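You operate a simulated robot arm through the tools that you are given. There is no shell and no other tool. Be economical: measure what you need, move in short steps, check, and stop when the job is done.

You run a simulated two-armed robot. Do the job below in one go: nothing can be reset, and whatever is moved stays where it is left.

Task
Tip the crumbs from the green tray into the scrap pail, then hold the tray and wipe the smear off.
Fine: use the pink sponge; put tray and sponge back where they lay. What is to be rubbed or washed off counts as gone when no trace of it is left.

The check looks at the end state, three seconds after you hand in, the way a careful person would. Anything else that was tipped, shoved, dropped, spilled or broken makes it a failure.

Robot
Two 7-joint arms with two-finger parallel grippers on one trunk, on a base that drives. Base frame: it is fixed to the floor where the robot stands at the start and does not move with it; the origin is under the middle of the robot, x ahead of it, y to its left, z up; the surface under the hand at the start is at about z = 0.75. Lengths are in m, angles in degrees, forces in N, time in s.
The left shoulder is at the start at [0.07, 0.133, 1.301], the right one opposite. With the tool pointing down near the work surface each hand reaches from about 0.1 to 0.56 m from the robot's upright axis, wherever it stands, measured 20 degrees to its own side. Places, roughly: green tray (30x22x3 cm) [0.5, 0.2, 0.8]. Payload 1.57 kg a hand.
Tool frame (each hand has its own): the origin (TCP) lies between the finger pads and is the grasp point; the fingertips stand 0.03 m ahead of it; z points along the fingers, y is the line along which they close. The gripper opens to 0.08 m. The fingers are 0.017 m wide and 0.012 m thick; the gripper's body (0.04 by 0.082 m) begins 0.08 m behind the TCP.
Orientation is told as [roll, pitch, yaw] about the base's x, y, z axes, in that order, counted from this pose: with the fingers straight down and closing along the base's y, the tool's x points along the base's -x, its y along +y and its z along -z.

Tools
- The arms move only by the tool play_rows. It takes "left_deltas", "right_deltas" or both (then of equal length, played together; a hand with none holds still); each is one flat list of numbers, 7 for each row, row after row: the closure in counts, from 0 (fully open) to 255 (shut), then the shift along the tool's x, y, z in m, then the turn, a rotation vector about the tool's x, y, z in degrees. In form: [grip, tx, ty, tz, ax, ay, az, grip, tx, ty, tz, ax, ay, az, ...]. A call has 1 to 20 rows; each row is the pose to reach, as a shift and turn from the pose commanded when the call began, along the tool's axes at that moment. A row lasts 0.2 s, in which the tool goes at most 0.05 m and 8.6 degrees; a call with a longer step from one row to the next is refused whole, and so is a gripper value outside its range. Where a pose cannot be reached the arm comes as near as it can. A force on the tool above 60 N (or 10 N above the force at the start of the call, whichever is more), or a blocked arm, ends the call early, and 0.2 s more pass. The fingers move at their own pace (about 0.153 m/s each) and stop on an object; they squeeze with about 31 N. The grip force told is the motor's: it shows also when the fingers shut on nothing. Time passes only in rows, and 0.2 s behind the last, so rows that repeat a pose let the fingers close. The reply holds the time, the measured pose of the TCP, the force on the tool along the base axes, the opening and the grip force, in the units named above and with some noise, with the torque about the TCP (base axes, N m) and any sound that the robot's microphone picked up.
- Cameras (640 x 400 px; columns grow to the right, rows downward): "scene" is now at [0.1158, 0.0358, 1.5044]; the picture's right is [0.49, -0.87, -0.00], its down [-0.69, -0.39, -0.61] and it looks along [0.53, 0.30, -0.79] (base axes); focal length 267 px, centre (320, 200). "left" rides on the left gripper at [0.072, 0.007, -0.122] in its tool frame; the picture's right is [-0.09, 1.00, 0.00], its down [-0.84, -0.08, -0.54] and it looks along [-0.54, -0.05, 0.84] (tool axes); focal length 238 px, centre (320, 200). "right" rides on the right gripper at [0.072, -0.007, -0.122] in its tool frame; the picture's right is [0.09, 1.00, 0.00], its down [-0.84, 0.08, -0.54] and it looks along [-0.54, 0.05, 0.84] (tool axes); focal length 238 px, centre (320, 200). There is no depth. A picture from a camera that has moved, and an enlarged one, comes with that camera's place and axes in the base frame and with its lens.
- capture(camera): a new picture of that camera. It takes no simulated time.
- lift_body(by): slides the trunk up (or, below 0, down) by that many m; the arms and the scene camera ride with it, the base frame stays. It gives what a move gives, with no picture.
- base_move(legs): drives the robot by 1 to 6 legs, each [ahead, left, turn to the left] in m, m and degrees, along the robot's own axes; the way and the turn of a leg run together, so that a leg with both is an arc; at most 1.5 m and 180 degrees a leg. The arms and the cameras ride along, it lands a little off, and it stops where it bumps. It gives what a move gives.
- pan_tilt(pan, tilt): turns the head with the scene camera to pan (to the left, within 86 degrees either way) and tilt (down, from -29 to 69), counted from straight ahead of the robot. It gives what a move gives.
- close_up(camera, box): a new picture of the part [left, top, right, bottom] of that camera's present view, enlarged. It takes no simulated time.
- close_job(): hands the job in; it is judged then, once.

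Go step by step. Nothing tells you exact positions but the pictures and the camera data: compare them with the known pose of the tool, close in by small moves and look again before you grip or let go. The budget is 120 turns and 88 pictures, counting those below and the enlarged ones. Unless the task says otherwise, let go and move clear before handing in, and close with one line.

The tools are called after "Emit:" as name(argument=value, ...) on one line, values as JSON. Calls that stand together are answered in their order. play_rows: Moves the arms, as the interface text tells. Its arguments: {"type":"object","properties":{"left_deltas":{"type":"array"},"right_deltas":{"type":"array"}},"required":[]} The other tools are called the same way: lift_body (by) slides the trunk up or down; base_move (legs) drives the base; pan_tilt (pan, tilt) turns the head that bears the scene camera; capture (camera) takes a picture; close_up (camera, box) takes an enlarged picture of a part of a camera's view; close_job () hands the job in.

At the start:

```text
t: 0.0
left_tcp_pos: [0.396, 0.3559, 1.1211]
left_tool_rot: [0.0, -0.1, 0.2]
left_ft_force: [0.5, 0.1, -0.8]
left_ft_torque: [0.01, 0.01, 0.0]
left_opening: 0.0799
left_grasp_force: 0.0
right_tcp_pos: [0.3284, 0.012, 1.2489]
right_tool_rot: [0.0, 0.0, 0.0]
right_ft_force: [0.0, -0.2, -0.2]
right_ft_torque: [0.0, -0.01, 0.02]
right_opening: 0.0804
right_grasp_force: 0.0
trunk travel left (down, up): [-0.875, 0.065]
robot x, y, heading: [-0.0004, 0.0009, -0.1]
head pan, tilt: [29.2, 52.5]
```

scene: 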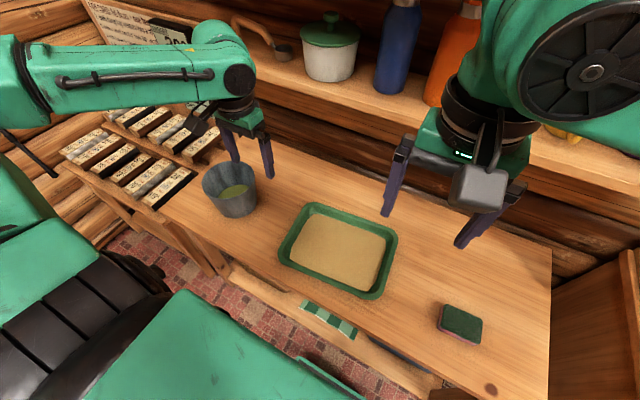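
right: 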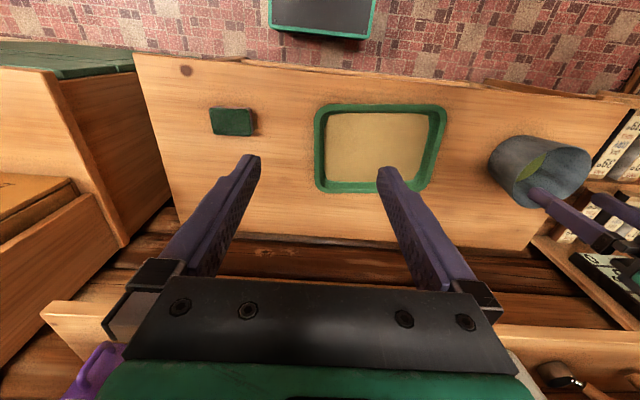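
left: 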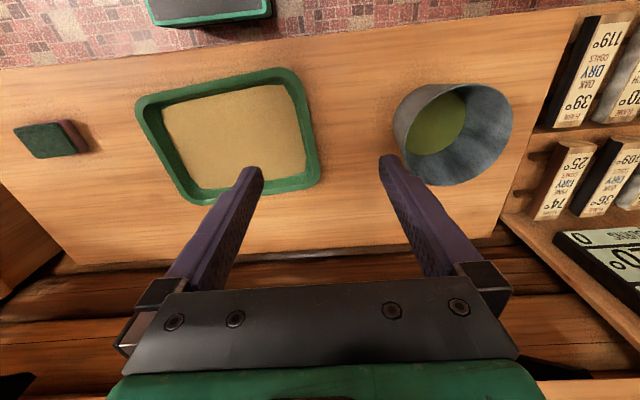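

I see the tray at about [0.48, 0.18], the sponge near [0.44, -0.20] and the pail near [0.44, 0.55]. I'll look closer before moving.

Emit:
close_up(camera="scene", box=[260, 180, 420, 320])

Emit:
close_up(camera="scene", box=[180, 140, 290, 230])

Emit:
close_up(camera="scene", box=[410, 280, 510, 370])

```text
2.86 times, centred on (340, 250) of scene
camera zoom: at [0.1158, 0.0358, 1.5044], right [0.49, -0.87, 0.0], down [-0.69, -0.39, -0.61], along [0.53, 0.3, -0.79], focal length 763 px, centre (263, 57)
```

zoom: 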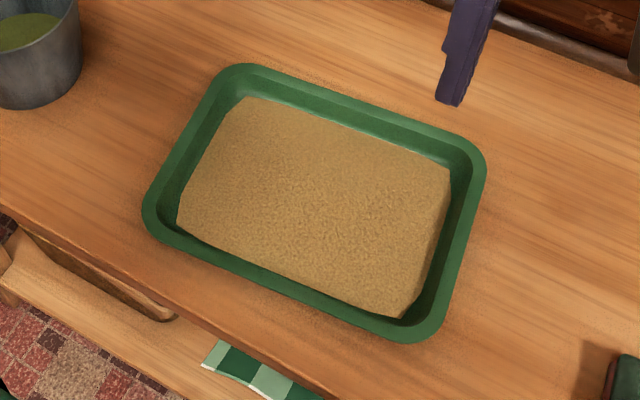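

```text
4.44 times, centred on (235, 185) of scene
camera zoom: at [0.1158, 0.0358, 1.5044], right [0.49, -0.87, 0.0], down [-0.69, -0.39, -0.61], along [0.53, 0.3, -0.79], focal length 1186 px, centre (698, 267)
```

zoom: 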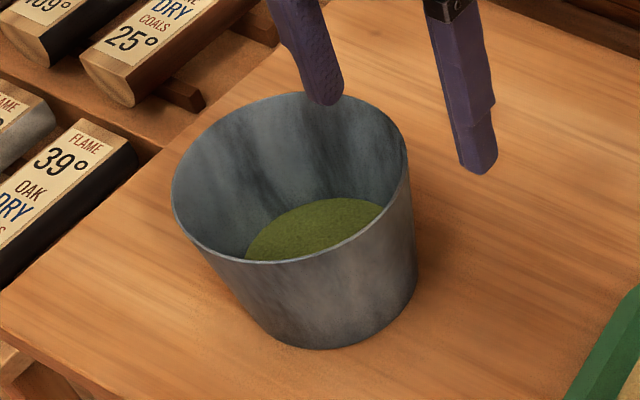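

```text
4.44 times, centred on (460, 325) of scene
camera zoom: at [0.1158, 0.0358, 1.5044], right [0.49, -0.87, 0.0], down [-0.69, -0.39, -0.61], along [0.53, 0.3, -0.79], focal length 1186 px, centre (-302, -356)
```

zoom: 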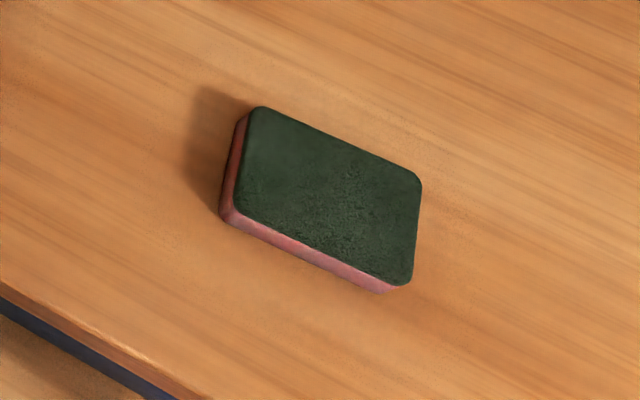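

The tray is full of crumbs, rotated about +6°, with its short-side rims at about [0.464, 0.316] and [0.494, 0.035]. The pail mouth is about 16 cm across, so I plan a two-handed carry and a pour over one corner. First I bring both hands above the rims.

Emit:
play_rows(left_deltas=[128, -0.0085, -0.005, 0.021, 0, 0, -0.75, 128, -0.017, -0.01, 0.0425, 0, 0, -1.5, 128, -0.0255, -0.015, 0.064, 0, 0, -2.25, 128, -0.034, -0.02, 0.085, 0, 0, -3, 128, -0.0425, -0.025, 0.106, 0, 0, -3.75, 128, -0.051, -0.03, 0.1275, 0, 0, -4.5, 128, -0.0595, -0.035, 0.149, 0, 0, -5.25, 128, -0.068, -0.04, 0.17, 0, 0, -6], right_deltas=[128, -0.0208, 0.0029, 0.0375, 0, 0, -0.75, 128, -0.0415, 0.0058, 0.075, 0, 0, -1.5, 128, -0.0622, 0.0086, 0.1125, 0, 0, -2.25, 128, -0.083, 0.0115, 0.15, 0, 0, -3, 128, -0.1038, 0.0144, 0.1875, 0, 0, -3.75, 128, -0.1245, 0.0173, 0.225, 0, 0, -4.5, 128, -0.1452, 0.02, 0.2625, 0, 0, -5.25, 128, -0.166, 0.023, 0.3, 0, 0, -6])

Emit:
capture(camera="left")

Emit:
capture(camera="right")

Emit:
capture(camera="scene")

```text
t: 1.8
left_tcp_pos: [0.4697, 0.3156, 0.9493]
left_tool_rot: [-0.2, 0.0, 6.1]
left_ft_force: [0.2, -0.6, 0.7]
left_ft_torque: [0.04, 0.02, -0.01]
left_opening: 0.04
left_grasp_force: 0.1
right_tcp_pos: [0.4982, 0.0397, 0.9483]
right_tool_rot: [-0.1, 0.1, 6.1]
right_ft_force: [0.7, -0.5, -0.4]
right_ft_torque: [-0.01, -0.04, 0.06]
right_opening: 0.0398
right_grasp_force: 0.1
trunk travel left (down, up): [-0.875, 0.065]
robot x, y, heading: [0.0025, 0.0005, 0.2]
head pan, tilt: [29.2, 52.5]
```

```text
81 pictures are left
camera left: at [0.3989, 0.3145, 1.0706], right [-0.01, 1.0, 0.0], down [0.84, 0.01, 0.54], along [0.54, 0.01, -0.84], focal length 238 px, centre (320, 200)
```

left: 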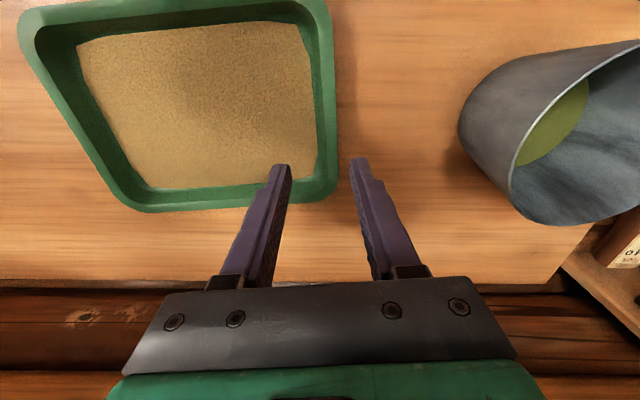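

```text
80 pictures are left
camera right: at [0.4271, 0.0266, 1.0692], right [-0.2, 0.98, 0.0], down [0.82, 0.17, 0.54], along [0.53, 0.11, -0.84], focal length 238 px, centre (320, 200)
```

right: 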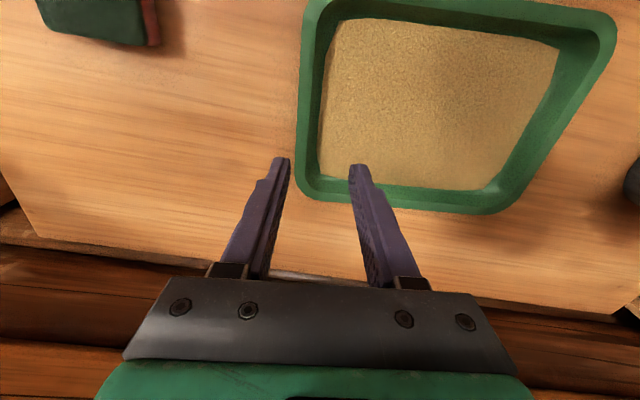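

```text
79 pictures are left
camera scene: at [0.1183, 0.0369, 1.5042], right [0.49, -0.87, 0.0], down [-0.69, -0.39, -0.61], along [0.53, 0.3, -0.79], focal length 267 px, centre (320, 200)
```

scene: 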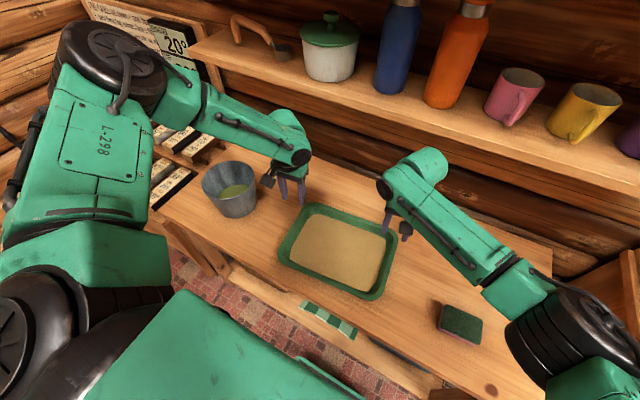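

The hands are in place above the rims, but the offsets need refining. I'm zooming on the rims under each hand.

Emit:
close_up(camera="left", box=[240, 50, 400, 210])

Emit:
close_up(camera="right", box=[240, 50, 400, 210])

```text
2.50 times, centred on (320, 130) of left
camera zoom: at [0.3989, 0.3145, 1.0706], right [-0.01, 1.0, 0.0], down [0.84, 0.01, 0.54], along [0.54, 0.01, -0.84], focal length 596 px, centre (320, 375)
```

zoom: 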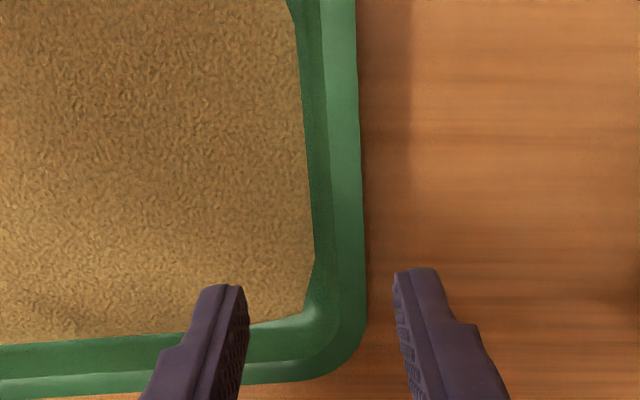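

```text
2.50 times, centred on (320, 130) of right
camera zoom: at [0.4271, 0.0266, 1.0692], right [-0.2, 0.98, 0.0], down [0.82, 0.17, 0.54], along [0.53, 0.11, -0.84], focal length 596 px, centre (320, 375)
```

zoom: 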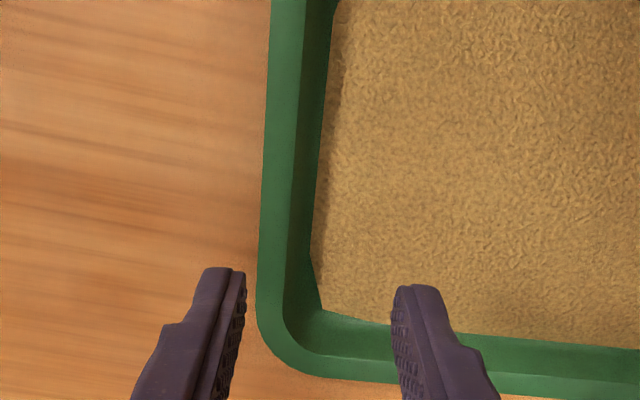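

The lips are about 14 mm wide. The left hand should go 12 mm left and the right hand 18 mm right. I go down partway and look again.

Emit:
play_rows(left_deltas=[128, 0.001, 0.004, 0.034, 0, 0, 0, 128, 0.002, 0.008, 0.067, 0, 0, 0, 128, 0.0028, 0.0118, 0.1, 0, 0, 0, 128, 0.0028, 0.0118, 0.1, 0, 0, 0], right_deltas=[128, 0.001, -0.006, 0.034, 0, 0, 0, 128, 0.002, -0.012, 0.067, 0, 0, 0, 128, 0.0029, -0.0178, 0.1, 0, 0, 0, 128, 0.0029, -0.0178, 0.1, 0, 0, 0])

Emit:
close_up(camera="left", box=[220, 40, 420, 200])

Emit:
close_up(camera="right", box=[220, 40, 420, 200])

```text
t: 2.8
left_tcp_pos: [0.4252, 0.3519, 0.8949]
left_tool_rot: [0.1, 0.0, 6.1]
left_ft_force: [-0.1, -0.4, 0.5]
left_ft_torque: [0.0, -0.06, 0.03]
left_opening: 0.0398
left_grasp_force: 0.1
left hand out of reach, approached as far as the arm can: row 1, 2, 3, 4
right_tcp_pos: [0.4922, 0.0204, 0.8482]
right_tool_rot: [0.1, 0.0, 6.1]
right_ft_force: [0.6, -0.4, 0.4]
right_ft_torque: [0.05, -0.01, 0.02]
right_opening: 0.0398
right_grasp_force: 0.0
trunk travel left (down, up): [-0.875, 0.065]
robot x, y, heading: [0.002, -0.0007, 0.1]
head pan, tilt: [29.2, 52.5]
```

```text
2.50 times, centred on (320, 120) of left
camera zoom: at [0.3553, 0.3497, 1.0169], right [-0.01, 1.0, 0.0], down [0.84, 0.01, 0.54], along [0.54, 0.01, -0.84], focal length 596 px, centre (320, 400)
```

zoom: 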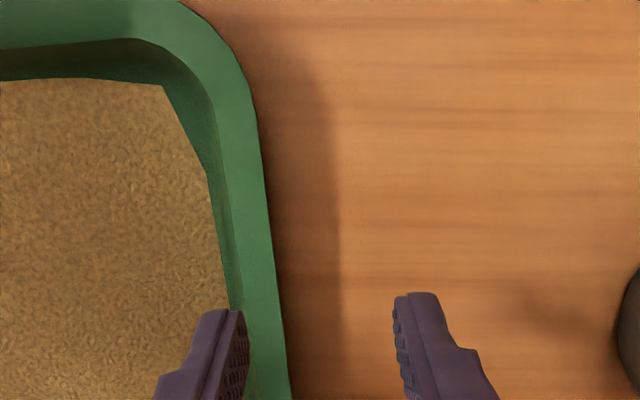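

```text
2.50 times, centred on (320, 120) of right
camera zoom: at [0.4209, 0.0068, 0.9691], right [-0.2, 0.98, 0.0], down [0.82, 0.16, 0.54], along [0.53, 0.11, -0.84], focal length 596 px, centre (320, 400)
```

zoom: 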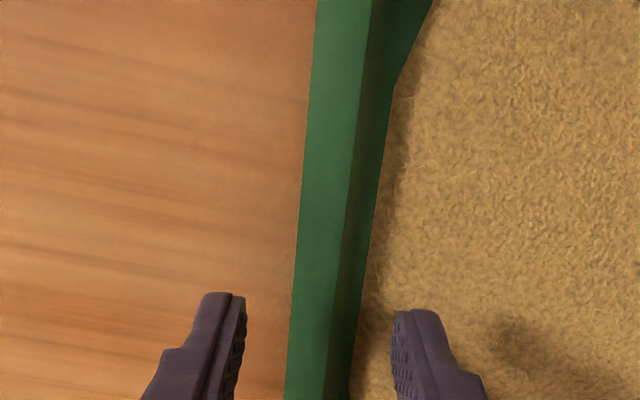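

The left arm can't reach from here. I raise both hands and sidestep 0.15 m left so both grips lie symmetrically in front of me.

Emit:
play_rows(left_deltas=[128, 0, 0, -0.04, 0, 0, 0, 128, 0, 0, -0.08, 0, 0, 0, 128, 0, 0, -0.1, 0, 0, 0], right_deltas=[128, 0, 0, -0.04, 0, 0, 0, 128, 0, 0, -0.08, 0, 0, 0, 128, 0, 0, -0.1, 0, 0, 0])

Emit:
base_move(legs=[[0, 0.15, 0]])

```text
t: 3.6
left_tcp_pos: [0.4222, 0.3504, 0.9959]
left_tool_rot: [0.1, -0.1, 6.1]
left_ft_force: [0.8, 0.2, 0.2]
left_ft_torque: [0.03, 0.03, -0.02]
left_opening: 0.0397
left_grasp_force: 0.1
right_tcp_pos: [0.4936, 0.021, 0.9495]
right_tool_rot: [0.0, 0.1, 6.0]
right_ft_force: [-0.4, 0.4, -0.5]
right_ft_torque: [0.01, -0.03, -0.01]
right_opening: 0.0397
right_grasp_force: 0.0
trunk travel left (down, up): [-0.875, 0.065]
robot x, y, heading: [0.0005, 0.0, -0.0]
head pan, tilt: [29.2, 52.5]
```

```text
t: 5.0
left_tcp_pos: [0.4236, 0.4949, 0.9986]
left_tool_rot: [0.1, -0.1, 5.8]
left_ft_force: [1.1, 0.6, 1.0]
left_ft_torque: [0.03, 0.01, 0.02]
left_opening: 0.0397
left_grasp_force: 0.1
right_tcp_pos: [0.4935, 0.1626, 0.9495]
right_tool_rot: [0.0, 0.0, 5.8]
right_ft_force: [0.1, -0.5, 0.1]
right_ft_torque: [-0.01, 0.02, 0.01]
right_opening: 0.0398
right_grasp_force: 0.0
trunk travel left (down, up): [-0.875, 0.065]
robot x, y, heading: [-0.001, 0.146, 0.1]
head pan, tilt: [29.2, 52.5]
```

Both hands shift back over the rims at the refined targets: left [0.459, 0.326], right [0.492, 0.020].

Emit:
play_rows(left_deltas=[128, -0.0036, -0.0343, 0.01, 0, 0, 0, 128, -0.0072, -0.0686, 0.02, 0, 0, 0, 128, -0.0109, -0.103, 0.03, 0, 0, 0, 128, -0.0145, -0.1373, 0.04, 0, 0, 0, 128, -0.0181, -0.1716, 0.0486, 0, 0, 0, 128, -0.0181, -0.1716, 0.0886, 0, 0, 0, 128, -0.0181, -0.1716, 0.1186, 0, 0, 0], right_deltas=[128, 0.0032, -0.0283, 0, 0, 0, 0, 128, 0.0064, -0.0567, 0, 0, 0, 0, 128, 0.0095, -0.085, 0, 0, 0, 0, 128, 0.0127, -0.1134, 0, 0, 0, 0, 128, 0.0159, -0.1417, 0, 0, 0, 0, 128, 0.0159, -0.1417, 0.04, 0, 0, 0, 128, 0.0159, -0.1417, 0.07, 0, 0, 0])

Emit:
close_up(camera="left", box=[220, 40, 420, 200])

Emit:
close_up(camera="right", box=[220, 40, 420, 200])

```text
t: 6.6
left_tcp_pos: [0.428, 0.3521, 0.926]
left_tool_rot: [0.0, -0.2, 5.8]
left_ft_force: [-0.2, 0.2, 0.1]
left_ft_torque: [-0.02, 0.01, -0.02]
left_opening: 0.0398
left_grasp_force: 0.1
left hand out of reach, approached as far as the arm can: row 5, 6, 7
right_tcp_pos: [0.4953, 0.0205, 0.8778]
right_tool_rot: [0.0, 0.1, 5.8]
right_ft_force: [0.3, -0.3, -0.2]
right_ft_torque: [0.01, -0.03, 0.0]
right_opening: 0.0398
right_grasp_force: 0.1
trunk travel left (down, up): [-0.875, 0.065]
robot x, y, heading: [0.0001, 0.1465, -0.2]
head pan, tilt: [29.2, 52.5]
```

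```text
2.50 times, centred on (320, 120) of left
camera zoom: at [0.3586, 0.3512, 1.047], right [-0.01, 1.0, 0.0], down [0.84, 0.01, 0.54], along [0.54, 0.0, -0.84], focal length 596 px, centre (320, 400)
```

zoom: 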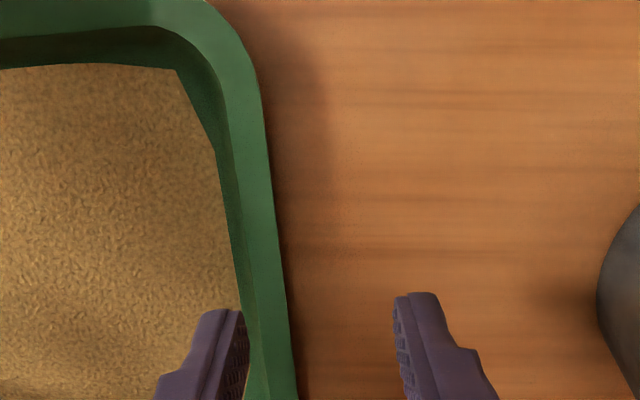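

```text
2.50 times, centred on (320, 120) of right
camera zoom: at [0.4229, 0.0085, 0.9985], right [-0.19, 0.98, 0.0], down [0.83, 0.16, 0.54], along [0.53, 0.1, -0.84], focal length 596 px, centre (320, 400)
```

zoom: 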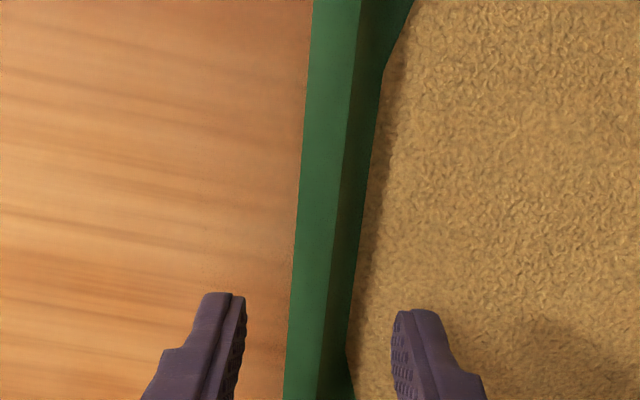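

The left arm stopped short again, at about the same spot. I look at how it's placed.

Emit:
capture(camera="scene")

```text
72 pictures are left
camera scene: at [0.117, 0.1831, 1.5044], right [0.48, -0.88, 0.0], down [-0.69, -0.38, -0.61], along [0.53, 0.29, -0.79], focal length 267 px, centre (320, 200)
```

scene: 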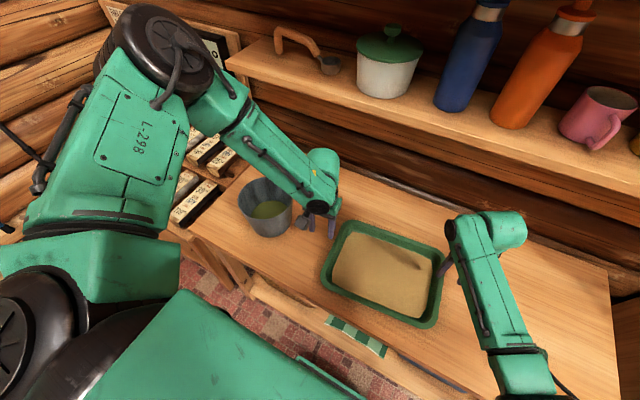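

The mirrored right-hand pose was reachable, so the left arm is probably stuck in a poor elbow posture. I retry from higher up.

Emit:
play_rows(left_deltas=[128, 0, 0, -0.05, 0, 0, 0, 128, 0, 0, -0.1, 0, 0, 0, 128, -0.015, -0.014, -0.12, 0, 0, 0, 128, -0.028, -0.029, -0.12, 0, 0, 0, 128, -0.028, -0.029, -0.08, 0, 0, 0, 128, -0.028, -0.029, -0.04, 0, 0, 0, 128, -0.028, -0.029, 0, 0, 0, 0])

```text
t: 8.2
left_tcp_pos: [0.4469, 0.3393, 0.9466]
left_tool_rot: [-0.1, -0.1, 5.7]
left_ft_force: [-0.1, -0.5, -0.7]
left_ft_torque: [-0.05, -0.02, -0.02]
left_opening: 0.0397
left_grasp_force: 0.0
left hand out of reach, approached as far as the arm can: row 7
right_tcp_pos: [0.4937, 0.0225, 0.8773]
right_tool_rot: [0.0, 0.0, 5.8]
right_ft_force: [-0.5, 0.2, 0.1]
right_ft_torque: [0.0, -0.01, 0.05]
right_opening: 0.0396
right_grasp_force: 0.0
trunk travel left (down, up): [-0.875, 0.065]
robot x, y, heading: [0.0008, 0.1432, 0.2]
head pan, tilt: [29.2, 52.5]
```

The left arm is limited in how far down it can go. I lower the trunk 0.12 m with the hands raised first, which gives the arm more downward reach.

Emit:
play_rows(left_deltas=[128, 0, 0, -0.045, 0, 0, 0, 128, 0, 0, -0.07, 0, 0, 0, 128, 0, 0, -0.07, 0, 0, 0], right_deltas=[128, 0, 0, -0.045, 0, 0, 0, 128, 0, 0, -0.09, 0, 0, 0, 128, 0, 0, -0.12, 0, 0, 0])

Emit:
lift_body(by=-0.12)

Emit:
play_rows(left_deltas=[128, -0.006, -0.007, 0.005, 0, 0, 0, 128, -0.012, -0.0145, 0.01, 0, 0, 0, 128, -0.012, -0.0145, 0.03, 0, 0, 0])

```text
t: 9.0
left_tcp_pos: [0.4466, 0.3391, 1.0157]
left_tool_rot: [0.0, 0.0, 5.8]
left_ft_force: [-0.2, -1.0, 0.6]
left_ft_torque: [0.03, 0.02, 0.02]
left_opening: 0.0397
left_grasp_force: 0.0
right_tcp_pos: [0.4934, 0.0197, 0.9971]
right_tool_rot: [0.0, 0.0, 5.9]
right_ft_force: [-0.3, 0.1, 0.0]
right_ft_torque: [0.0, 0.0, 0.01]
right_opening: 0.0398
right_grasp_force: 0.0
trunk travel left (down, up): [-0.875, 0.065]
robot x, y, heading: [-0.001, 0.1469, -0.4]
head pan, tilt: [29.2, 52.5]
```

```text
t: 10.5
left_tcp_pos: [0.4452, 0.3389, 0.8961]
left_tool_rot: [0.0, 0.0, 5.8]
left_ft_force: [-0.5, 0.4, -0.2]
left_ft_torque: [-0.01, 0.01, -0.03]
left_opening: 0.0397
left_grasp_force: 0.0
right_tcp_pos: [0.4937, 0.02, 0.876]
right_tool_rot: [-0.1, 0.0, 5.9]
right_ft_force: [0.5, 0.3, -0.1]
right_ft_torque: [0.0, -0.01, -0.01]
right_opening: 0.0398
right_grasp_force: 0.1
trunk travel left (down, up): [-0.755, 0.185]
robot x, y, heading: [0.0008, 0.1509, -0.4]
head pan, tilt: [29.2, 52.5]
```

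```text
t: 11.3
left_tcp_pos: [0.4617, 0.3254, 0.8657]
left_tool_rot: [0.0, 0.0, 5.8]
left_ft_force: [0.1, 0.2, 0.1]
left_ft_torque: [0.0, 0.01, 0.0]
left_opening: 0.0399
left_grasp_force: 0.1
right_tcp_pos: [0.4941, 0.0209, 0.8754]
right_tool_rot: [0.0, 0.0, 5.9]
right_ft_force: [-0.3, -0.3, -0.9]
right_ft_torque: [0.02, 0.0, 0.0]
right_opening: 0.0399
right_grasp_force: 0.0
trunk travel left (down, up): [-0.755, 0.185]
robot x, y, heading: [0.0025, 0.1455, -0.3]
head pan, tilt: [29.2, 52.5]
```

That worked. Both hands go down to just above the rim (fingertips about 1 cm above), and then I check.

Emit:
play_rows(left_deltas=[128, 0, 0, 0.023, 0, 0, 0, 128, 0, 0, 0.045, 0, 0, 0], right_deltas=[128, 0, 0, 0.028, 0, 0, 0, 128, 0, 0, 0.055, 0, 0, 0])

Emit:
close_up(camera="left", box=[220, 40, 420, 200])

Emit:
close_up(camera="right", box=[220, 40, 420, 200])

```text
t: 11.9
left_tcp_pos: [0.4504, 0.3324, 0.8338]
left_tool_rot: [-0.2, -0.1, 5.8]
left_ft_force: [0.5, 0.7, -0.1]
left_ft_torque: [-0.01, 0.03, 0.03]
left_opening: 0.0396
left_grasp_force: 0.0
left hand out of reach, approached as far as the arm can: row 1, 2
right_tcp_pos: [0.4919, 0.02, 0.8224]
right_tool_rot: [0.0, 0.0, 5.8]
right_ft_force: [0.9, -0.8, -0.4]
right_ft_torque: [0.03, 0.01, -0.05]
right_opening: 0.0398
right_grasp_force: 0.0
trunk travel left (down, up): [-0.755, 0.185]
robot x, y, heading: [0.0025, 0.1431, -0.2]
head pan, tilt: [29.2, 52.5]
```

```text
2.50 times, centred on (320, 120) of left
camera zoom: at [0.3798, 0.3319, 0.9551], right [-0.01, 1.0, 0.0], down [0.84, 0.01, 0.54], along [0.54, 0.0, -0.84], focal length 596 px, centre (320, 400)
```

zoom: 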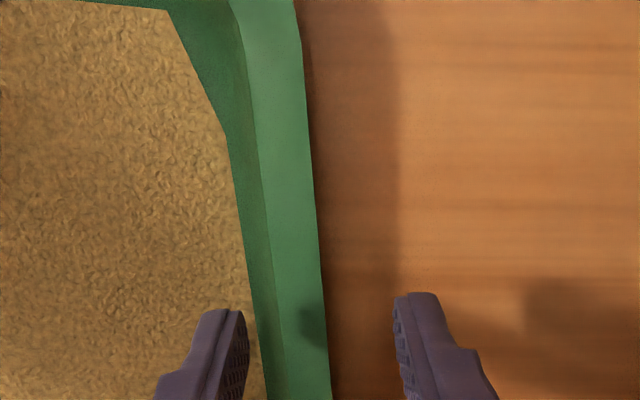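

```text
2.50 times, centred on (320, 120) of right
camera zoom: at [0.4201, 0.0079, 0.9439], right [-0.19, 0.98, 0.0], down [0.82, 0.16, 0.54], along [0.53, 0.1, -0.84], focal length 596 px, centre (320, 400)
```

zoom: 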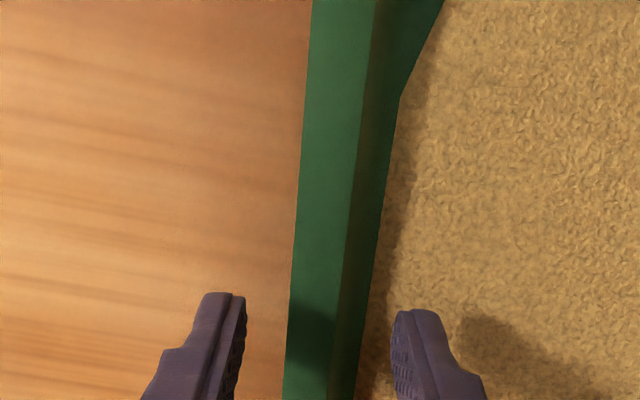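

Same limit again. I lower the trunk another 0.14 m, compensating with the hands.

Emit:
play_rows(left_deltas=[128, 0, 0, -0.05, 0, 0, 0, 128, 0, 0, -0.1, 0, 0, 0, 128, 0, 0, -0.15, 0, 0, 0, 128, 0, 0, -0.15, 0, 0, 0], right_deltas=[128, 0, 0, -0.05, 0, 0, 0, 128, 0, 0, -0.1, 0, 0, 0, 128, 0, 0, -0.15, 0, 0, 0, 128, 0, 0, -0.15, 0, 0, 0])

Emit:
lift_body(by=-0.14)

```text
t: 12.9
left_tcp_pos: [0.4564, 0.3356, 0.9841]
left_tool_rot: [0.0, 0.0, 5.8]
left_ft_force: [0.3, -0.7, -0.2]
left_ft_torque: [0.0, 0.04, -0.02]
left_opening: 0.0396
left_grasp_force: 0.0
right_tcp_pos: [0.4891, 0.0237, 0.9753]
right_tool_rot: [0.0, 0.1, 5.7]
right_ft_force: [-0.2, -0.3, 0.0]
right_ft_torque: [0.01, 0.01, 0.03]
right_opening: 0.0399
right_grasp_force: 0.0
trunk travel left (down, up): [-0.755, 0.185]
robot x, y, heading: [0.0003, 0.1453, -0.3]
head pan, tilt: [29.2, 52.5]
```

```text
t: 14.5
left_tcp_pos: [0.4551, 0.3359, 0.8438]
left_tool_rot: [-0.1, 0.0, 5.8]
left_ft_force: [-0.8, 0.3, 0.6]
left_ft_torque: [-0.01, 0.02, -0.04]
left_opening: 0.0399
left_grasp_force: 0.1
right_tcp_pos: [0.4877, 0.0225, 0.8342]
right_tool_rot: [0.0, 0.0, 5.8]
right_ft_force: [1.2, -0.1, -0.6]
right_ft_torque: [-0.02, 0.01, 0.02]
right_opening: 0.0399
right_grasp_force: 0.0
trunk travel left (down, up): [-0.615, 0.325]
robot x, y, heading: [-0.0004, 0.1477, -0.0]
head pan, tilt: [29.2, 52.5]
```

Now a small left correction, then both hands down to z≈0.80.

Emit:
play_rows(left_deltas=[128, -0.002, -0.005, 0.0, 0, 0, 0, 128, -0.004, -0.0105, 0.01, 0, 0, 0, 128, -0.004, -0.0105, 0.027, 0, 0, 0, 128, -0.004, -0.0105, 0.044, 0, 0, 0, 128, -0.004, -0.0105, 0.044, 0, 0, 0], right_deltas=[128, -0.001, -0.001, 0.0, 0, 0, 0, 128, -0.002, -0.0015, 0.01, 0, 0, 0, 128, -0.002, -0.0015, 0.022, 0, 0, 0, 128, -0.002, -0.0015, 0.034, 0, 0, 0, 128, -0.002, -0.0015, 0.034, 0, 0, 0])

Emit:
close_up(camera="left", box=[220, 40, 420, 200])

Emit:
close_up(camera="right", box=[220, 40, 420, 200])

```text
t: 15.7
left_tcp_pos: [0.4628, 0.325, 0.7998]
left_tool_rot: [0.0, 0.0, 5.7]
left_ft_force: [0.1, -0.6, 0.5]
left_ft_torque: [-0.03, 0.02, -0.01]
left_opening: 0.0398
left_grasp_force: 0.1
right_tcp_pos: [0.4895, 0.0202, 0.7992]
right_tool_rot: [0.0, 0.0, 5.8]
right_ft_force: [0.8, 0.7, 0.4]
right_ft_torque: [0.04, 0.02, -0.01]
right_opening: 0.0397
right_grasp_force: 0.0
trunk travel left (down, up): [-0.615, 0.325]
robot x, y, heading: [-0.0013, 0.1456, -0.1]
head pan, tilt: [29.2, 52.5]
```

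```text
2.50 times, centred on (320, 120) of left
camera zoom: at [0.3905, 0.3251, 0.9207], right [-0.01, 1.0, 0.0], down [0.84, 0.01, 0.54], along [0.54, 0.01, -0.84], focal length 596 px, centre (320, 400)
```

zoom: 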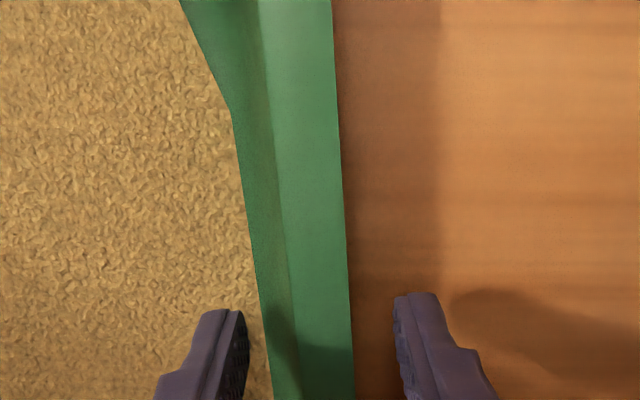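

```text
2.50 times, centred on (320, 120) of right
camera zoom: at [0.4182, 0.0076, 0.9213], right [-0.19, 0.98, 0.0], down [0.82, 0.16, 0.54], along [0.53, 0.1, -0.84], focal length 596 px, centre (320, 400)
```

zoom: 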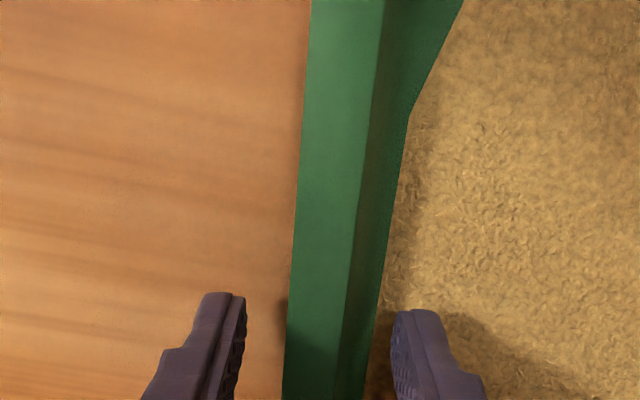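

The walls sit between the fingers on both sides. I go 8 mm lower and close.

Emit:
play_rows(left_deltas=[128, 0, 0, 0.008, 0, 0, 0, 150, 0, 0, 0.008, 0, 0, 0, 180, 0, 0, 0.008, 0, 0, 0, 210, 0, 0, 0.008, 0, 0, 0, 255, 0, 0, 0.008, 0, 0, 0, 255, 0, 0, 0.008, 0, 0, 0], right_deltas=[128, 0, 0, 0.008, 0, 0, 0, 150, 0, 0, 0.008, 0, 0, 0, 180, 0, 0, 0.008, 0, 0, 0, 210, 0, 0, 0.008, 0, 0, 0, 255, 0, 0, 0.008, 0, 0, 0, 255, 0, 0, 0.008, 0, 0, 0])

Emit:
capture(camera="left")

Emit:
capture(camera="right")

```text
t: 17.1
left_tcp_pos: [0.4622, 0.3212, 0.7937]
left_tool_rot: [-1.0, -0.4, 5.4]
left_ft_force: [2.3, -47.9, 0.2]
left_ft_torque: [-1.49, 0.4, -0.23]
left_opening: 0.0066
left_grasp_force: 26.6
right_tcp_pos: [0.4899, 0.0283, 0.7915]
right_tool_rot: [1.0, -0.2, 6.3]
right_ft_force: [-2.7, 47.6, -0.6]
right_ft_torque: [1.52, -0.29, -0.4]
right_opening: 0.0074
right_grasp_force: 26.5
trunk travel left (down, up): [-0.615, 0.325]
robot x, y, heading: [0.0016, 0.1499, -0.4]
head pan, tilt: [29.2, 52.5]
```

```text
67 pictures are left
camera left: at [0.3905, 0.3214, 0.9143], right [0.0, 1.0, -0.01], down [0.84, 0.01, 0.55], along [0.55, -0.01, -0.84], focal length 238 px, centre (320, 200)
```

left: 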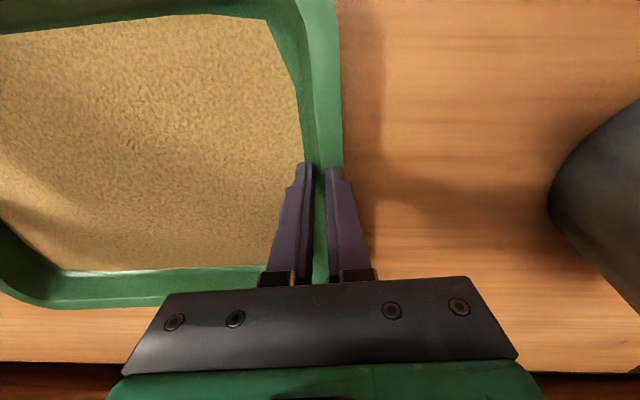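

```text
66 pictures are left
camera right: at [0.4189, 0.0122, 0.912], right [-0.2, 0.98, 0.02], down [0.82, 0.16, 0.55], along [0.53, 0.12, -0.84], focal length 238 px, centre (320, 200)
```

right: 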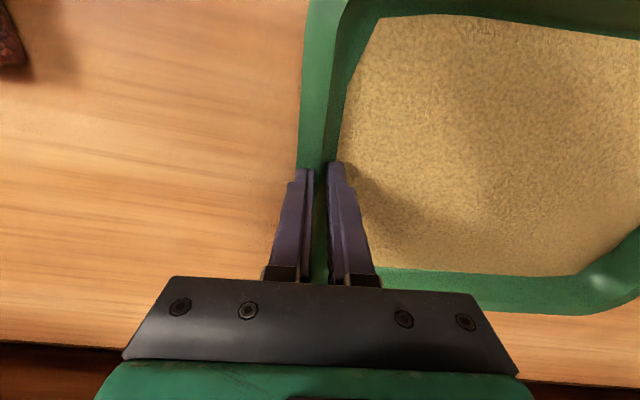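

Both grips hold, but there is a 48 N internal pull. I ease both hands inward to release it.

Emit:
play_rows(left_deltas=[255, 0, -0.0015, 0, 0, 0, 0, 255, 0, -0.003, 0, 0, 0, 0, 255, 0, -0.003, 0, 0, 0, 0], right_deltas=[255, 0, 0.003, 0, 0, 0, 0, 255, 0, 0.006, 0, 0, 0, 0, 255, 0, 0.006, 0, 0, 0, 0])

```text
t: 17.9
left_tcp_pos: [0.4622, 0.321, 0.7929]
left_tool_rot: [-0.4, -0.3, 5.8]
left_ft_force: [2.5, -28.1, 0.6]
left_ft_torque: [-1.03, -0.33, -0.14]
left_opening: 0.0065
left_grasp_force: 26.2
right_tcp_pos: [0.4901, 0.0295, 0.7927]
right_tool_rot: [0.3, -0.1, 5.9]
right_ft_force: [-0.3, 27.6, 0.2]
right_ft_torque: [1.08, 0.34, -0.2]
right_opening: 0.0071
right_grasp_force: 26.4
trunk travel left (down, up): [-0.615, 0.325]
robot x, y, heading: [0.0021, 0.1492, -0.2]
head pan, tilt: [29.2, 52.5]
```

Tension is halved. I ease it further, then lift 3 cm to feel the weight.

Emit:
play_rows(left_deltas=[255, 0, -0.0025, 0, 0, 0, 0, 255, 0, -0.005, 0, 0, 0, 0, 255, 0, -0.005, -0.01, 0, 0, 0, 255, 0, -0.005, -0.02, 0, 0, 0, 255, 0, -0.005, -0.03, 0, 0, 0, 255, 0, -0.005, -0.03, 0, 0, 0], right_deltas=[255, 0, 0.0025, 0, 0, 0, 0, 255, 0, 0.005, 0, 0, 0, 0, 255, 0, 0.005, -0.01, 0, 0, 0, 255, 0, 0.005, -0.02, 0, 0, 0, 255, 0, 0.005, -0.03, 0, 0, 0, 255, 0, 0.005, -0.03, 0, 0, 0])

Emit:
capture(camera="scene")

```text
t: 19.3
left_tcp_pos: [0.4625, 0.3198, 0.8219]
left_tool_rot: [0.5, 0.3, 5.9]
left_ft_force: [-4.3, 37.6, -1.7]
left_ft_torque: [0.39, -0.14, -0.42]
left_opening: 0.0071
left_grasp_force: 26.9
right_tcp_pos: [0.4907, 0.0284, 0.8217]
right_tool_rot: [-0.5, 0.1, 5.4]
right_ft_force: [3.6, -38.6, -1.4]
right_ft_torque: [-0.31, 0.1, 0.42]
right_opening: 0.0071
right_grasp_force: 25.5
trunk travel left (down, up): [-0.615, 0.325]
robot x, y, heading: [0.0006, 0.1487, -0.1]
head pan, tilt: [29.2, 52.5]
```

```text
65 pictures are left
camera scene: at [0.1166, 0.1824, 1.2444], right [0.48, -0.88, 0.0], down [-0.69, -0.38, -0.61], along [0.53, 0.29, -0.79], focal length 267 px, centre (320, 200)
```

scene: 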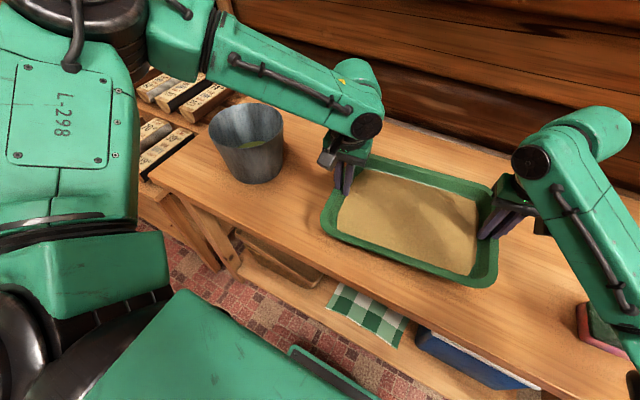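

The tray weighs only about 0.3 kg, so one hand can carry it. I set it back, release, and test in free air whether the right hand can do the pouring tilt.

Emit:
play_rows(left_deltas=[255, 0, 0.0025, 0, 0, 0, 0, 255, 0, 0.0025, 0.01, 0, 0, 0, 255, 0, 0.0025, 0.02, 0, 0, 0, 255, 0, 0.0025, 0.03, 0, 0, 0, 255, 0, 0.0025, 0.03, 0, 0, 0, 128, 0, 0.0025, 0.03, 0, 0, 0, 128, 0, 0.0025, 0.03, 0, 0, 0, 128, 0, 0.0025, -0.01, 0, 0, 0, 128, 0, 0.0025, -0.05, 0, 0, 0, 128, 0, 0.0025, -0.1, 0, 0, 0, 128, 0, 0.03, -0.14, 0, 0, 0], right_deltas=[255, 0, -0.0025, 0, 0, 0, 0, 255, 0, -0.0025, 0.01, 0, 0, 0, 255, 0, -0.0025, 0.02, 0, 0, 0, 255, 0, -0.0025, 0.03, 0, 0, 0, 255, 0, -0.0025, 0.03, 0, 0, 0, 128, 0, -0.0025, 0.03, 0, 0, 0, 128, 0, -0.0025, 0.03, 0, 0, 0, 128, 0, -0.0025, -0.01, 0, 0, 0, 128, 0, -0.0025, -0.05, 0, 0, 0, 128, 0, -0.0025, -0.1, 0, 0, 0, 128, 0, -0.0025, -0.14, 0, 0, 0])

Emit:
capture(camera="scene")

```text
t: 21.7
left_tcp_pos: [0.4568, 0.3523, 0.9634]
left_tool_rot: [-0.1, -0.1, 5.9]
left_ft_force: [-0.9, 0.7, 0.0]
left_ft_torque: [-0.08, 0.01, 0.03]
left_opening: 0.0398
left_grasp_force: 0.0
right_tcp_pos: [0.4897, 0.0283, 0.9651]
right_tool_rot: [-0.2, 0.0, 5.7]
right_ft_force: [0.1, -0.1, -0.8]
right_ft_torque: [-0.05, -0.04, 0.03]
right_opening: 0.0398
right_grasp_force: 0.0
trunk travel left (down, up): [-0.615, 0.325]
robot x, y, heading: [0.0009, 0.1455, 0.0]
head pan, tilt: [29.2, 52.5]
```

```text
64 pictures are left
camera scene: at [0.1143, 0.1841, 1.2445], right [0.48, -0.88, 0.0], down [-0.69, -0.38, -0.61], along [0.53, 0.29, -0.79], focal length 267 px, centre (320, 200)
```

scene: 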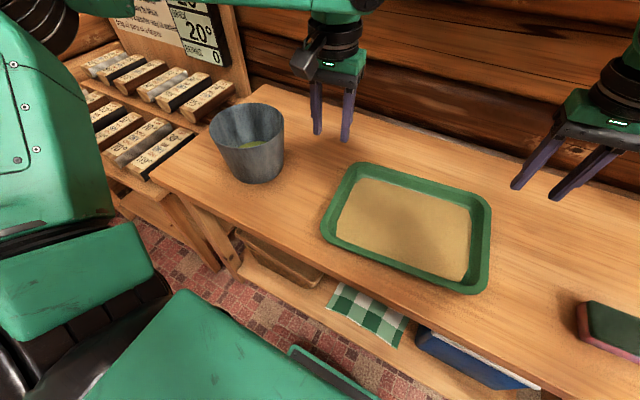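

The tray is back, undisturbed. The pail rim is centred near [0.462, 0.56] at z≈0.88 and is about 16 cm wide. I raise the trunk and test the tilt with the empty right hand.

Emit:
lift_body(by=0.2)

Emit:
play_rows(right_deltas=[128, 0, 0, 0, 5.3, -5.3, 0, 128, 0, 0, 0, 10.6, -10.6, 0, 128, 0, 0, 0, 15.9, -15.9, 0, 128, 0, 0, 0, 21.2, -21.2, 0, 128, 0, 0, 0, 26.5, -26.5, 0, 128, 0, 0, 0, 31.8, -31.8, 0, 128, 0, 0, 0, 37.1, -37.1, 0, 128, 0, 0, 0, 42.4, -42.4, 0, 128, 0, 0, 0, 47.7, -47.7, 0])

Emit:
capture(camera="scene")

```text
t: 23.9
left_tcp_pos: [0.4603, 0.3503, 1.1619]
left_tool_rot: [0.0, 0.0, 5.8]
left_ft_force: [-0.2, 0.6, 0.8]
left_ft_torque: [-0.01, 0.02, 0.04]
left_opening: 0.0398
left_grasp_force: 0.0
right_tcp_pos: [0.4903, 0.0267, 1.1639]
right_tool_rot: [0.1, 0.0, 5.8]
right_ft_force: [-0.1, 0.1, -0.1]
right_ft_torque: [0.0, -0.02, -0.01]
right_opening: 0.0401
right_grasp_force: 0.1
trunk travel left (down, up): [-0.815, 0.125]
robot x, y, heading: [-0.0015, 0.1447, -0.2]
head pan, tilt: [29.2, 52.5]
```

```text
t: 25.9
left_tcp_pos: [0.4587, 0.3502, 1.1635]
left_tool_rot: [0.1, 0.0, 5.8]
left_ft_force: [-0.5, 0.2, 0.2]
left_ft_torque: [-0.06, 0.03, -0.01]
left_opening: 0.0397
left_grasp_force: 0.0
right_tcp_pos: [0.4902, 0.0269, 1.1641]
right_tool_rot: [-59.7, -40.8, 30.0]
right_ft_force: [0.3, 0.4, 0.0]
right_ft_torque: [0.0, 0.01, -0.03]
right_opening: 0.0398
right_grasp_force: 0.0
trunk travel left (down, up): [-0.815, 0.125]
robot x, y, heading: [-0.0034, 0.1443, -0.3]
head pan, tilt: [29.2, 52.5]
```

```text
63 pictures are left
camera scene: at [0.116, 0.1831, 1.4444], right [0.48, -0.88, 0.0], down [-0.69, -0.38, -0.61], along [0.53, 0.29, -0.79], focal length 267 px, centre (320, 200)
```

scene: 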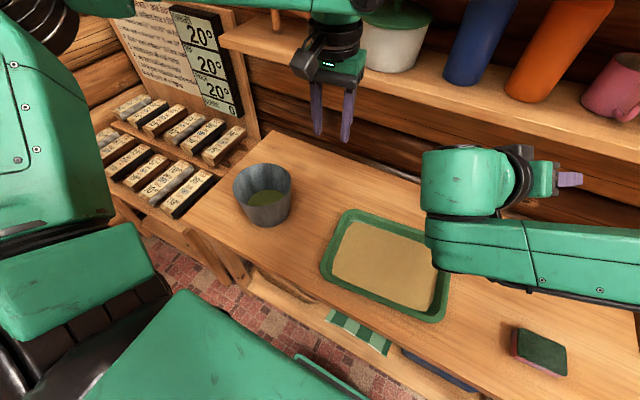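

The right hand reaches a 67° tilt with the tool pointing forward-right. I return it upright, move the left arm back out of the way, and then grip the tray's right rim with the right hand alone.

Emit:
play_rows(right_deltas=[128, 0, 0, 0, -5.3, 5.3, 0, 128, 0, 0, 0, -10.6, 10.6, 0, 128, 0, 0, 0, -15.9, 15.9, 0, 128, 0, 0, 0, -21.2, 21.2, 0, 128, 0, 0, 0, -26.5, 26.5, 0, 128, 0, 0, 0, -31.8, 31.8, 0, 128, 0, 0, 0, -37.1, 37.1, 0, 128, 0, 0, 0, -42.4, 42.4, 0, 128, 0, 0, 0, -47.7, 47.7, 0], left_deltas=[128, 0.017, 0.011, -0.011, 0, 0, 0, 128, 0.034, 0.022, -0.022, 0, 0, 0, 128, 0.05, 0.033, -0.033, 0, 0, 0, 128, 0.067, 0.044, -0.044, 0, 0, 0, 128, 0.083, 0.055, -0.055, 0, 0, 0, 128, 0.1, 0.067, -0.067, 0, 0, 0, 128, 0.117, 0.078, -0.078, 0, 0, 0, 128, 0.133, 0.089, -0.089, 0, 0, 0, 128, 0.15, 0.1, -0.1, 0, 0, 0])

Emit:
play_rows(right_deltas=[128, 0, 0.0007, 0.05, 0, 0, 0, 128, 0, 0.0015, 0.1, 0, 0, 0, 128, 0, 0.0015, 0.15, 0, 0, 0, 128, 0, 0.0015, 0.2, 0, 0, 0, 128, 0, 0.0015, 0.25, 0, 0, 0, 128, 0, 0.0015, 0.3, 0, 0, 0, 128, 0, 0.0015, 0.33, 0, 0, 0, 128, 0, 0.0015, 0.33, 0, 0, 0])

Emit:
close_up(camera="right", box=[220, 40, 420, 200])

```text
t: 27.9
left_tcp_pos: [0.2996, 0.4347, 1.2645]
left_tool_rot: [0.0, 0.0, 5.8]
left_ft_force: [0.9, 0.0, 0.8]
left_ft_torque: [-0.03, -0.04, -0.01]
left_opening: 0.0398
left_grasp_force: 0.1
right_tcp_pos: [0.4901, 0.0271, 1.1636]
right_tool_rot: [0.1, 0.1, 5.8]
right_ft_force: [-0.2, -0.1, 0.3]
right_ft_torque: [0.05, -0.01, 0.0]
right_opening: 0.0396
right_grasp_force: 0.1
trunk travel left (down, up): [-0.815, 0.125]
robot x, y, heading: [-0.0006, 0.1508, -0.3]
head pan, tilt: [29.2, 52.5]
```

```text
t: 29.7
left_tcp_pos: [0.3003, 0.4339, 1.2643]
left_tool_rot: [0.1, -0.2, 5.8]
left_ft_force: [-0.1, -0.4, 0.1]
left_ft_torque: [-0.01, 0.01, -0.02]
left_opening: 0.0399
left_grasp_force: 0.0
right_tcp_pos: [0.4916, 0.026, 0.8316]
right_tool_rot: [-0.1, 0.0, 5.8]
right_ft_force: [-0.3, -0.1, 0.1]
right_ft_torque: [-0.01, 0.02, -0.01]
right_opening: 0.0398
right_grasp_force: 0.1
trunk travel left (down, up): [-0.815, 0.125]
robot x, y, heading: [0.0041, 0.1474, 0.1]
head pan, tilt: [29.2, 52.5]
```

```text
2.50 times, centred on (320, 120) of right
camera zoom: at [0.4197, 0.013, 0.9526], right [-0.19, 0.98, 0.0], down [0.82, 0.16, 0.54], along [0.53, 0.1, -0.84], focal length 596 px, centre (320, 400)
```

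zoom: 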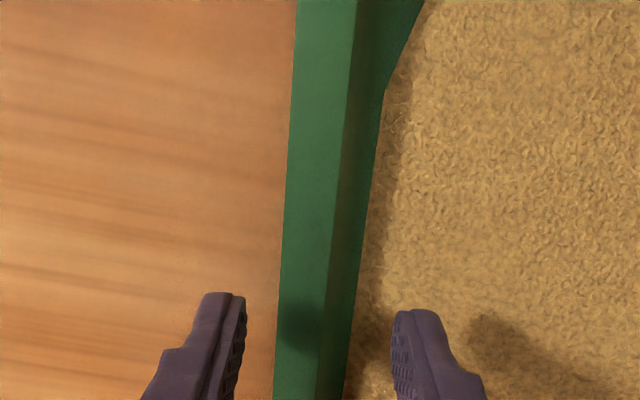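

Good alignment. I go down and close the right hand.

Emit:
play_rows(right_deltas=[128, 0, 0.002, 0.02, 0, 0, 0, 128, 0, 0.002, 0.042, 0, 0, 0, 160, 0, 0.002, 0.042, 0, 0, 0, 200, 0, 0.002, 0.042, 0, 0, 0, 255, 0, 0.002, 0.042, 0, 0, 0, 255, 0, 0.002, 0.042, 0, 0, 0, 255, 0, 0.002, 0.042, 0, 0, 0])

```text
t: 31.3
left_tcp_pos: [0.2991, 0.4334, 1.2643]
left_tool_rot: [0.0, -0.1, 5.7]
left_ft_force: [-0.6, 0.0, 1.0]
left_ft_torque: [-0.03, 0.0, -0.01]
left_opening: 0.0397
left_grasp_force: 0.0
right_tcp_pos: [0.4904, 0.0303, 0.791]
right_tool_rot: [0.0, 0.0, 5.9]
right_ft_force: [1.1, -0.6, 1.1]
right_ft_torque: [0.51, 0.11, -0.2]
right_opening: 0.0074
right_grasp_force: 26.7
trunk travel left (down, up): [-0.815, 0.125]
robot x, y, heading: [0.0018, 0.1433, 0.1]
head pan, tilt: [29.2, 52.5]
```

Gripped with almost no side force. I lift 4 cm and check that the tray stays level.

Emit:
play_rows(right_deltas=[255, 0, 0, -0.01, 0, 0, 0, 255, 0, 0, -0.02, 0, 0, 0, 255, 0, 0, -0.03, 0, 0, 0, 255, 0, 0, -0.04, 0, 0, 0, 255, 0, 0, -0.04, 0, 0, 0])

Emit:
capture(camera="scene")

Emit:
capture(camera="right")

```text
t: 32.5
left_tcp_pos: [0.3009, 0.4345, 1.2642]
left_tool_rot: [0.0, 0.0, 5.7]
left_ft_force: [0.1, -0.1, -0.3]
left_ft_torque: [0.01, -0.02, 0.04]
left_opening: 0.0396
left_grasp_force: 0.1
right_tcp_pos: [0.4891, 0.0289, 0.8317]
right_tool_rot: [-0.1, 0.0, 5.6]
right_ft_force: [0.5, 1.3, -0.4]
right_ft_torque: [0.51, -0.05, -0.22]
right_opening: 0.0043
right_grasp_force: 24.9
trunk travel left (down, up): [-0.815, 0.125]
robot x, y, heading: [0.0025, 0.1463, 0.0]
head pan, tilt: [29.2, 52.5]
```

```text
61 pictures are left
camera scene: at [0.1162, 0.1824, 1.4444], right [0.48, -0.88, 0.0], down [-0.69, -0.38, -0.61], along [0.53, 0.29, -0.79], focal length 267 px, centre (320, 200)
```

scene: 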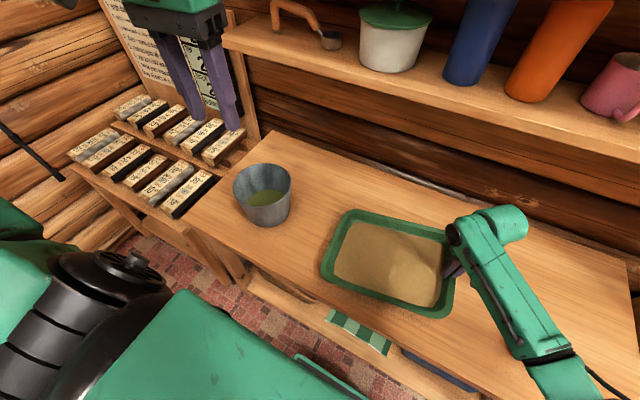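

```text
60 pictures are left
camera right: at [0.4178, 0.0156, 0.9539], right [-0.19, 0.98, 0.0], down [0.82, 0.16, 0.54], along [0.53, 0.1, -0.84], focal length 238 px, centre (320, 200)
```

right: 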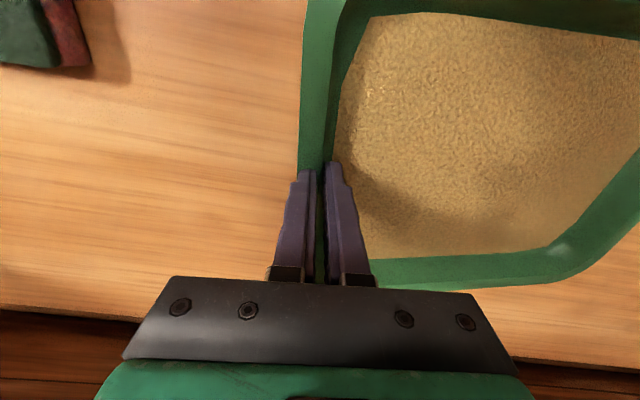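

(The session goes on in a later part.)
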